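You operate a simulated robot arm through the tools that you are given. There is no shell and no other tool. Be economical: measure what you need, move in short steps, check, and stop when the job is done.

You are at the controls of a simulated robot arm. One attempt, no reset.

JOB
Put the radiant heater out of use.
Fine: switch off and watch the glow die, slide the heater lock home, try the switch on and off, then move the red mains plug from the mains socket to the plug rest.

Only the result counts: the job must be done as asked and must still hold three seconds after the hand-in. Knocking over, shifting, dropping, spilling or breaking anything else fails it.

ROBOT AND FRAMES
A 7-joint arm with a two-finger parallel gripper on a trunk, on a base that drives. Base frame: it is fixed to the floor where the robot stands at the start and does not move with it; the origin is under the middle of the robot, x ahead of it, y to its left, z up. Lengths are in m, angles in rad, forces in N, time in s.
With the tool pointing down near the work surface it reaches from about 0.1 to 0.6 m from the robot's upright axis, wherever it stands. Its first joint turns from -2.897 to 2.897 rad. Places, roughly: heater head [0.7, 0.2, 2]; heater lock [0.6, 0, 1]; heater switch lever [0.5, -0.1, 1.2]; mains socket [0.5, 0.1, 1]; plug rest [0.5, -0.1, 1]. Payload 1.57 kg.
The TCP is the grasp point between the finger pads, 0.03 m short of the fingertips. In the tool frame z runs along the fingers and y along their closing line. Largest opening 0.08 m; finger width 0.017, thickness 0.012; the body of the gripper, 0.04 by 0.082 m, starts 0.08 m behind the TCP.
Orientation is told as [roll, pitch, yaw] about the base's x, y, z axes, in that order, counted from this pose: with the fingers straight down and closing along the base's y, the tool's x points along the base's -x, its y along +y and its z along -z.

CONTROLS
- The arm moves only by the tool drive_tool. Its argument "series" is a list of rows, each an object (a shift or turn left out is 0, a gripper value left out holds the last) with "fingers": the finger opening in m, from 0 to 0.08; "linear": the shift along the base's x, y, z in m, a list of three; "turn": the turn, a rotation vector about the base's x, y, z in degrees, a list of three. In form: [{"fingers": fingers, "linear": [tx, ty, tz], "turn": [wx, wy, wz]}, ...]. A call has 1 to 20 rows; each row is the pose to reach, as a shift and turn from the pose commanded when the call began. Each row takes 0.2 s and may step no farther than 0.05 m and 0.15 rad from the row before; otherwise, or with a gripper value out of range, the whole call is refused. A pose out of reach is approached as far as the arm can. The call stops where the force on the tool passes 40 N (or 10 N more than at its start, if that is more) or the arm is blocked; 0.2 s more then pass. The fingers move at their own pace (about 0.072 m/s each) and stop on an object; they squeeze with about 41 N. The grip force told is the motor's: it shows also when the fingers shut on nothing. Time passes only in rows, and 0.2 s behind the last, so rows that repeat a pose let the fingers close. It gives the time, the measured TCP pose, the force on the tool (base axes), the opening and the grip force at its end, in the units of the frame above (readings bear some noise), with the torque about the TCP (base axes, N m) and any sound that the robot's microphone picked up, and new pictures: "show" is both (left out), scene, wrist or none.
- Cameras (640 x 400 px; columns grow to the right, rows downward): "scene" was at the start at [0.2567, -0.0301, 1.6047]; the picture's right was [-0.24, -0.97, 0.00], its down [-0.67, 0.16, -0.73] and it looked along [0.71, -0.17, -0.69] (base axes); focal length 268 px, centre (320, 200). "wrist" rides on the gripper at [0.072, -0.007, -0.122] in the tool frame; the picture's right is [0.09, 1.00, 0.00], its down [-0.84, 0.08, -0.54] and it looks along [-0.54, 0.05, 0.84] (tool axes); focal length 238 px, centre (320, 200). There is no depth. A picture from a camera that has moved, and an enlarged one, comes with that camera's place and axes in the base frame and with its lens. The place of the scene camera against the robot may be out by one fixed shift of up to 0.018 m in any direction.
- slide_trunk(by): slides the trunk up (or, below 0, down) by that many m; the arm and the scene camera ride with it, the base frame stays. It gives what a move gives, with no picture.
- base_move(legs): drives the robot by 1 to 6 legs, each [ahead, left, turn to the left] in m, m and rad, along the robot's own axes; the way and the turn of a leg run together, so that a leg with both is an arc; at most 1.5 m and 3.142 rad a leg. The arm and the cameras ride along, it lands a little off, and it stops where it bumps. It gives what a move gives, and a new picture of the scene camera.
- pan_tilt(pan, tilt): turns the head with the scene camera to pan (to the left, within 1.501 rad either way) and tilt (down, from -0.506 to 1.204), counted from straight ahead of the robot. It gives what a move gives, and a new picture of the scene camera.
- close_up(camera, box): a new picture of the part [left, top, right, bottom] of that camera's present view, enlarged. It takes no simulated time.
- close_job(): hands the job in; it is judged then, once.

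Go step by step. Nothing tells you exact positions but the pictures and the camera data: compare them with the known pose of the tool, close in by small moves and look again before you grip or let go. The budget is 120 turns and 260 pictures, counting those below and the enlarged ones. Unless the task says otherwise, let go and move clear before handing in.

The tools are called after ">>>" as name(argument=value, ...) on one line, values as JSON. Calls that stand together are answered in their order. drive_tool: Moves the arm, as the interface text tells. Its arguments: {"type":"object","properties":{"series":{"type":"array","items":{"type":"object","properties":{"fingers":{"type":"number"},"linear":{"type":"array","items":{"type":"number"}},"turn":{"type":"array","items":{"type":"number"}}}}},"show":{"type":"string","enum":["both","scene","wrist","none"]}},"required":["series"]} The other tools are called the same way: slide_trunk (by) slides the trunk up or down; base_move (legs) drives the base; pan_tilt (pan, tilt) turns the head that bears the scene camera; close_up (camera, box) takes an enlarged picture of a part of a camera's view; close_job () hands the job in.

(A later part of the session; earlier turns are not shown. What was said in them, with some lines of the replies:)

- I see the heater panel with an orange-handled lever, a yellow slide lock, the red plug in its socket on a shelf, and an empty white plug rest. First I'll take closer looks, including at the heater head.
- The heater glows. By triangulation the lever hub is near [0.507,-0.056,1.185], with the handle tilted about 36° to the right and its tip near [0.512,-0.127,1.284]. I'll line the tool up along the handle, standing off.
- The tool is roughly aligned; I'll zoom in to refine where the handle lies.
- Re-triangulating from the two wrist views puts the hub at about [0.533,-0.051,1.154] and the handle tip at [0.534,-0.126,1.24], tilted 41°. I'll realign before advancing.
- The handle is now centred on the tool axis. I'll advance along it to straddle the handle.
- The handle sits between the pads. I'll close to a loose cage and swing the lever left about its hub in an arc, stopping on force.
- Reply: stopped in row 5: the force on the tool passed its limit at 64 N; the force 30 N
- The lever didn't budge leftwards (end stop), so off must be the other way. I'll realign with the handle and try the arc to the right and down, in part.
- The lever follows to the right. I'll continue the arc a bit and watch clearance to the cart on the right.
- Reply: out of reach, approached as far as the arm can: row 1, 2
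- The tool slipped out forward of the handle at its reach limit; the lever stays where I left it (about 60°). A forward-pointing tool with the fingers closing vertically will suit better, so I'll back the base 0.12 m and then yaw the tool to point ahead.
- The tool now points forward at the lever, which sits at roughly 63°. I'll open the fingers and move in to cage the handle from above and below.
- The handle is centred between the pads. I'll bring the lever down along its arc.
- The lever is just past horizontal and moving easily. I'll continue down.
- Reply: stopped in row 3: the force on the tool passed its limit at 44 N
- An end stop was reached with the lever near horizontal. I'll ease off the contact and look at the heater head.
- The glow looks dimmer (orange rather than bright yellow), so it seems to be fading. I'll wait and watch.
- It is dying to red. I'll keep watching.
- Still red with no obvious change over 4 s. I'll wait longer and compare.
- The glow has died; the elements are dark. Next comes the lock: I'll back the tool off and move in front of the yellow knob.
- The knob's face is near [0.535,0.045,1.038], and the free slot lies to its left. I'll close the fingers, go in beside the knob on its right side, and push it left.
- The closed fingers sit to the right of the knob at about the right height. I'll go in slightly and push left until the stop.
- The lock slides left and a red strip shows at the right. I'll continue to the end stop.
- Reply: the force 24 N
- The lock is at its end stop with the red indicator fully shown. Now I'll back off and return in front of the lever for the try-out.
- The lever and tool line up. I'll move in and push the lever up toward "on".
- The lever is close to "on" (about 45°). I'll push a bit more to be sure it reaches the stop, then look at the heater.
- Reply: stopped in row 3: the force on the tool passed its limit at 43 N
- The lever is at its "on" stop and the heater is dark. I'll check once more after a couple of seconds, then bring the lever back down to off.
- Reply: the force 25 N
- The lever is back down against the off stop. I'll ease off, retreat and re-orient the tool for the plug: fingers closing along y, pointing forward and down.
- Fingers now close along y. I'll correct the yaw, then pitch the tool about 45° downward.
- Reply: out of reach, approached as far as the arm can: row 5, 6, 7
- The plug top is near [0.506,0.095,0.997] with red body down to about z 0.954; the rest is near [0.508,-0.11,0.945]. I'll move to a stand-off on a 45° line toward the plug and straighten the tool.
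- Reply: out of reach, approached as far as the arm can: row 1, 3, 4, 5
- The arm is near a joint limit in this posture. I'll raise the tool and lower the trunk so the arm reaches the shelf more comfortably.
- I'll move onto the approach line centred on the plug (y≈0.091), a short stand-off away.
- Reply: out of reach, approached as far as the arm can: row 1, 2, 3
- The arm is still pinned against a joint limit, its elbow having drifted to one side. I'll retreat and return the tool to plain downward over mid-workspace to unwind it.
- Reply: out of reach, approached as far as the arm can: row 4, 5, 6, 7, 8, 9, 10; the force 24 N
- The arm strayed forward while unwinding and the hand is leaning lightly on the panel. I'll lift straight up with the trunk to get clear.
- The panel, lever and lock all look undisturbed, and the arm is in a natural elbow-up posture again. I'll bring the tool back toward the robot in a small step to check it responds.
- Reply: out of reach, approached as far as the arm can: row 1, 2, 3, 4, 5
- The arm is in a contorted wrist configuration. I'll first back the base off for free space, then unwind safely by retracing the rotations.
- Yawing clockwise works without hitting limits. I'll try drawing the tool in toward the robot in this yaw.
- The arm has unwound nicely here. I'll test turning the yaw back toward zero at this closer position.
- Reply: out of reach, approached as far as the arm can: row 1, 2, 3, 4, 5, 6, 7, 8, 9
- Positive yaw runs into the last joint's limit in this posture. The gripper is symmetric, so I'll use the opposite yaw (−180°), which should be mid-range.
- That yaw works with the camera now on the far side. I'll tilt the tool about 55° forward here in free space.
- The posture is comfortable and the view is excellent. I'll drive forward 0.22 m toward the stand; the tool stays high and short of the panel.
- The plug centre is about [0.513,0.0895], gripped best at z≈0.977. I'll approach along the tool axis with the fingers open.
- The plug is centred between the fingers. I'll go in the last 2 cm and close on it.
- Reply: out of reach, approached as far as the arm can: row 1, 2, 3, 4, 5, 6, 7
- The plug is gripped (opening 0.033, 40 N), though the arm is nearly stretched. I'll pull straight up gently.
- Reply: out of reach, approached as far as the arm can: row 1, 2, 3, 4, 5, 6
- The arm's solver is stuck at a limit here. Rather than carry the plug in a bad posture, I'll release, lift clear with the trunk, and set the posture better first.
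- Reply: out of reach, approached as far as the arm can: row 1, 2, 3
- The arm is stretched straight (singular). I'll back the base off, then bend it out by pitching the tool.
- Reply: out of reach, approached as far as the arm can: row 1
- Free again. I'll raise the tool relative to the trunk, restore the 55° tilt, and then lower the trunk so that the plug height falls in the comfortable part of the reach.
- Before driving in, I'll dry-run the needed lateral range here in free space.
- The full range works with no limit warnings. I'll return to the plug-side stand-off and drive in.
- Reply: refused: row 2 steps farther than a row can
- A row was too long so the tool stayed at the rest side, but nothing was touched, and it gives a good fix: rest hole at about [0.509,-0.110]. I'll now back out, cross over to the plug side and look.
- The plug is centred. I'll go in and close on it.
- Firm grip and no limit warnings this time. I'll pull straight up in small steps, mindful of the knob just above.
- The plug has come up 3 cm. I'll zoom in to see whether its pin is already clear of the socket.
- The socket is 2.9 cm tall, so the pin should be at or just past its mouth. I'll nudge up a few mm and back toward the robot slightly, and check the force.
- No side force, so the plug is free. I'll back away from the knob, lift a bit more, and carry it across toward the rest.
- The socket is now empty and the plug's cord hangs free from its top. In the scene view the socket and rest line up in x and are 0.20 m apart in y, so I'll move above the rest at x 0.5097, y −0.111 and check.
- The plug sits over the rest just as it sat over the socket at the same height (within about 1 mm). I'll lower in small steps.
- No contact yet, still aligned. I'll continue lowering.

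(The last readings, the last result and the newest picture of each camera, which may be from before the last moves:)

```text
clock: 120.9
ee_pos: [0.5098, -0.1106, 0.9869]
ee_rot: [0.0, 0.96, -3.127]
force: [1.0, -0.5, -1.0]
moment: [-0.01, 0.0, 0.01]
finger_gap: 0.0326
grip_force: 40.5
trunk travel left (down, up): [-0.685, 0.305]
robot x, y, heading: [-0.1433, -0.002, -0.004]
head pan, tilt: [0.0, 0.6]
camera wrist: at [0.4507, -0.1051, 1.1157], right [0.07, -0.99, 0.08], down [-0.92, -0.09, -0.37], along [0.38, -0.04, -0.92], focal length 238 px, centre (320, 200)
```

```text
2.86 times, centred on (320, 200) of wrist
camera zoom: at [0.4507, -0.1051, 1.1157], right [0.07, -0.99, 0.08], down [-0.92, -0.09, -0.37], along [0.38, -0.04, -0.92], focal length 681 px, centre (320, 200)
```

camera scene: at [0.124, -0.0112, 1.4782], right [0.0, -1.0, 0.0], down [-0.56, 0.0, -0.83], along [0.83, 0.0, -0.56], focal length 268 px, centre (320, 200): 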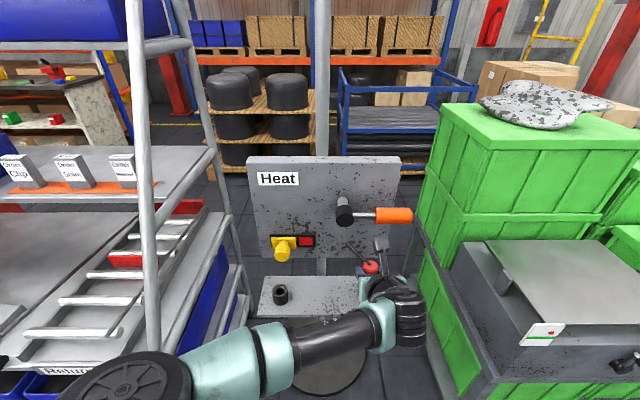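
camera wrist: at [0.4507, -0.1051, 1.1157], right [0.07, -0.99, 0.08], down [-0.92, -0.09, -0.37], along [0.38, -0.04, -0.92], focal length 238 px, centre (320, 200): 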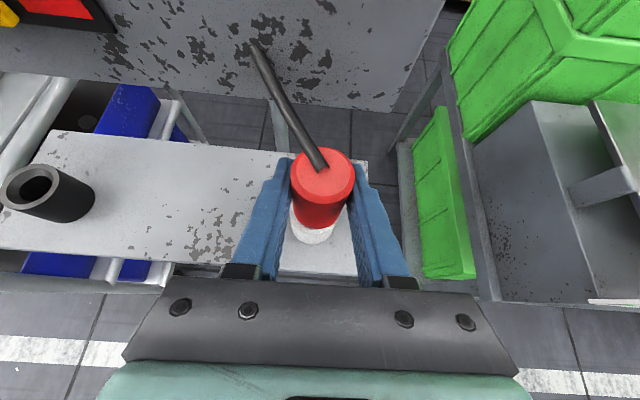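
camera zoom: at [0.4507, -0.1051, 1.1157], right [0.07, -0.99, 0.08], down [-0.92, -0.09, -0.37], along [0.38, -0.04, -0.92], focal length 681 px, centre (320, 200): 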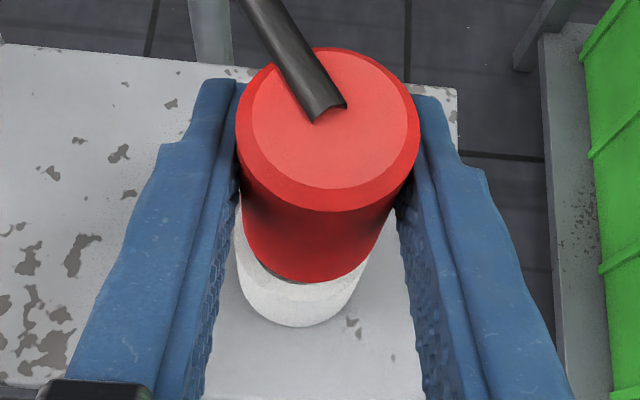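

It's going in freely. I'll continue down to seat it.

>>> drive_tool(series=[{"linear": [0, 0, -0.003]}, {"linear": [0, 0, -0.005]}, {"linear": [0, 0, -0.007]}, {"linear": [0, 0, -0.0085]}, {"linear": [0, 0, -0.0085]}], show="wrist")

>>> close_up(camera="wrist", box=[260, 130, 380, 270])

```text
clock: 122.1
ee_pos: [0.5099, -0.1101, 0.9787]
ee_rot: [0.001, 0.96, -3.127]
force: [-0.2, -0.6, 0.8]
moment: [-0.02, -0.01, -0.01]
finger_gap: 0.0326
grip_force: 41.0
trunk travel left (down, up): [-0.685, 0.305]
robot x, y, heading: [-0.1418, -0.0008, 0.003]
head pan, tilt: [0.0, 0.6]
camera wrist: at [0.4513, -0.1046, 1.1066], right [0.07, -0.99, 0.08], down [-0.92, -0.09, -0.38], along [0.38, -0.04, -0.92], focal length 238 px, centre (320, 200)
```

wrist: 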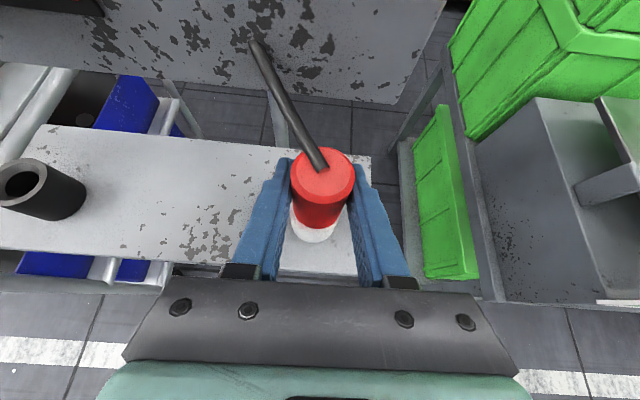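

```text
2.86 times, centred on (320, 200) of wrist
camera zoom: at [0.4513, -0.1046, 1.1066], right [0.07, -0.99, 0.08], down [-0.92, -0.09, -0.38], along [0.38, -0.04, -0.92], focal length 681 px, centre (320, 200)
```

zoom: 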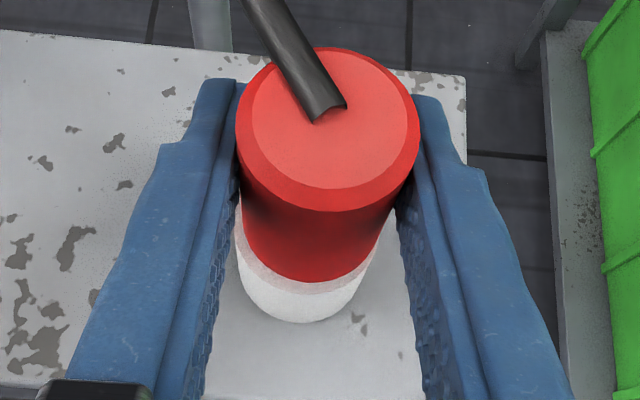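

It's at the socket seat height but with no clear contact force. I'll go down a few mm more to feel the seat.

>>> drive_tool(series=[{"linear": [0, 0, -0.001]}, {"linear": [0, 0, -0.002]}, {"linear": [0, 0, -0.003]}, {"linear": [0, 0, -0.003]}], show="none")

>>> close_up(camera="wrist", box=[260, 130, 380, 270])

```text
clock: 123.1
ee_pos: [0.5108, -0.1089, 0.9767]
ee_rot: [0.0, 0.966, -3.126]
force: [0.9, 0.2, 14.0]
moment: [-0.15, 0.2, 0.0]
finger_gap: 0.0324
grip_force: 41.0
trunk travel left (down, up): [-0.685, 0.305]
robot x, y, heading: [-0.138, -0.0002, 0.001]
head pan, tilt: [0.0, 0.6]
```

```text
2.86 times, centred on (320, 200) of wrist
camera zoom: at [0.4505, -0.1046, 1.1063], right [0.07, -0.99, 0.08], down [-0.92, -0.09, -0.38], along [0.38, -0.04, -0.92], focal length 681 px, centre (320, 200)
```

zoom: 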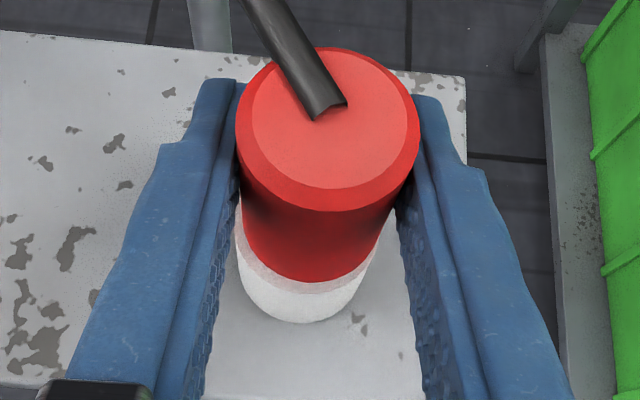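

Contact force rose to 14 N with no further travel, so the plug is seated. I'll relieve the push and open the fingers.

>>> drive_tool(series=[{"linear": [0, 0, 0.002]}, {"linear": [0, 0, 0.002], "fingers": 0.08}, {"linear": [0, 0, 0.002], "fingers": 0.08}, {"linear": [0, 0, 0.002], "fingers": 0.08}, {"linear": [0, 0, 0.002], "fingers": 0.08}], show="wrist")

```text
clock: 124.3
ee_pos: [0.5099, -0.1102, 0.9766]
ee_rot: [0.002, 0.959, -3.124]
force: [0.3, 0.2, 0.6]
moment: [0.02, -0.02, 0.03]
finger_gap: 0.0801
grip_force: 0.1
trunk travel left (down, up): [-0.685, 0.305]
robot x, y, heading: [-0.1427, -0.0019, -0.005]
head pan, tilt: [0.0, 0.6]
camera wrist: at [0.4507, -0.1046, 1.1062], right [0.07, -0.99, 0.08], down [-0.92, -0.09, -0.37], along [0.38, -0.04, -0.92], focal length 238 px, centre (320, 200)
```

wrist: 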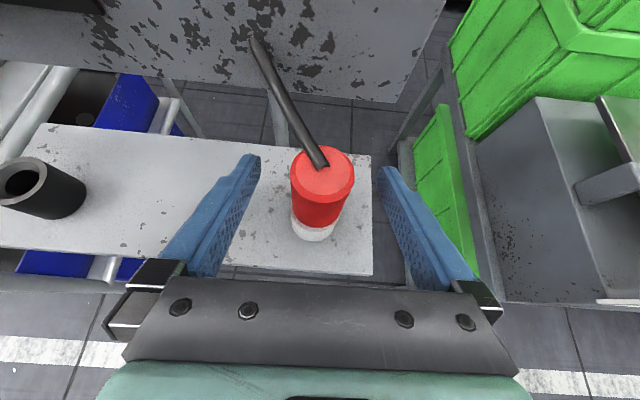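

The plug stands upright in the rest. I'll withdraw along the tool axis and inspect everything.

>>> drive_tool(series=[{"linear": [-0.025, 0, 0.017]}, {"linear": [-0.05, 0, 0.035]}, {"linear": [-0.08, 0, 0.05]}, {"linear": [-0.11, 0, 0.06]}, {"linear": [-0.14, 0, 0.06]}, {"linear": [-0.14, 0, 0.06]}], show="none")

>>> base_move(legs=[[-0.2, 0, 0]])

>>> close_up(camera="scene", box=[240, 100, 420, 260])

>>> pan_tilt(pan=0.1, tilt=-0.3)

```text
clock: 125.7
ee_pos: [0.3704, -0.1081, 1.0371]
ee_rot: [-0.001, 0.96, -3.124]
force: [0.5, 1.0, -0.7]
moment: [0.0, -0.01, 0.02]
finger_gap: 0.0799
grip_force: 0.1
trunk travel left (down, up): [-0.685, 0.305]
robot x, y, heading: [-0.14, -0.0004, -0.008]
head pan, tilt: [0.0, 0.6]
```

```text
clock: 127.3
ee_pos: [0.1673, -0.1068, 1.037]
ee_rot: [0.0, 0.962, -3.126]
force: [-0.2, 0.4, -1.1]
moment: [0.01, 0.0, 0.03]
finger_gap: 0.0799
grip_force: 0.1
trunk travel left (down, up): [-0.685, 0.305]
robot x, y, heading: [-0.3468, 0.0031, -0.006]
head pan, tilt: [0.0, 0.6]
camera scene: at [-0.0799, -0.0106, 1.4783], right [0.0, -1.0, 0.0], down [-0.56, 0.0, -0.83], along [0.83, 0.0, -0.56], focal length 268 px, centre (320, 200)
```

scene: 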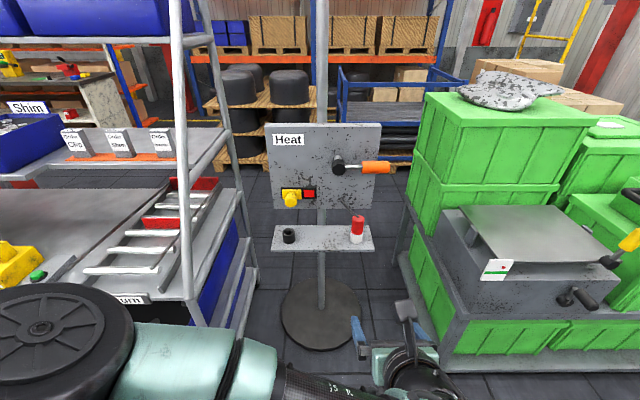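

```text
2.50 times, centred on (330, 180) of scene
camera zoom: at [-0.0799, -0.0106, 1.4783], right [0.0, -1.0, 0.0], down [-0.56, 0.0, -0.83], along [0.83, 0.0, -0.56], focal length 671 px, centre (295, 250)
```

zoom: 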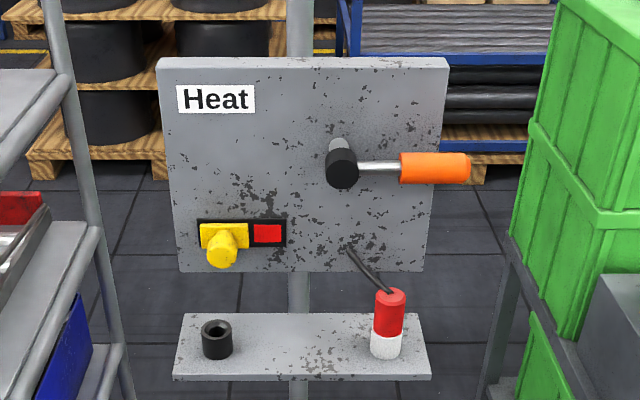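

```text
clock: 128.5
ee_pos: [0.1674, -0.108, 1.0373]
ee_rot: [0.0, 0.958, -3.127]
force: [-0.2, -0.3, -0.1]
moment: [0.02, 0.0, -0.01]
finger_gap: 0.08
grip_force: 0.0
trunk travel left (down, up): [-0.685, 0.305]
robot x, y, heading: [-0.345, 0.0035, -0.007]
head pan, tilt: [0.099, -0.3]
camera scene: at [-0.0895, -0.0027, 1.5588], right [0.1, -1.0, 0.0], down [0.29, 0.03, -0.96], along [0.95, 0.09, 0.29], focal length 268 px, centre (320, 200)
```

scene: 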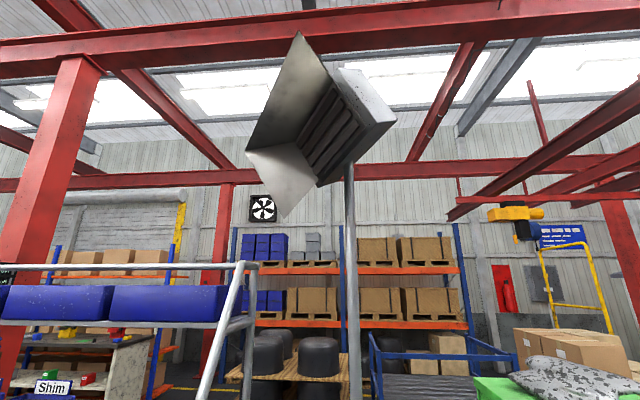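

The heater is dark, the lever is down at off, the lock is home with its red showing, and the plug is seated in the rest with the socket empty. The tool is clear, so I'm handing in.

>>> close_job()

```text
The job is handed in.
```

The heater is out of use. I switched it off and watched the glow die, then slid the lock home. With the lock on, I tried the switch on (the heater stayed dark) and back to off, then moved the red plug from the mains socket to the plug rest.

While I was repositioning, the hand leaned on the panel once at about 23 N. Nothing looked shifted afterwards.
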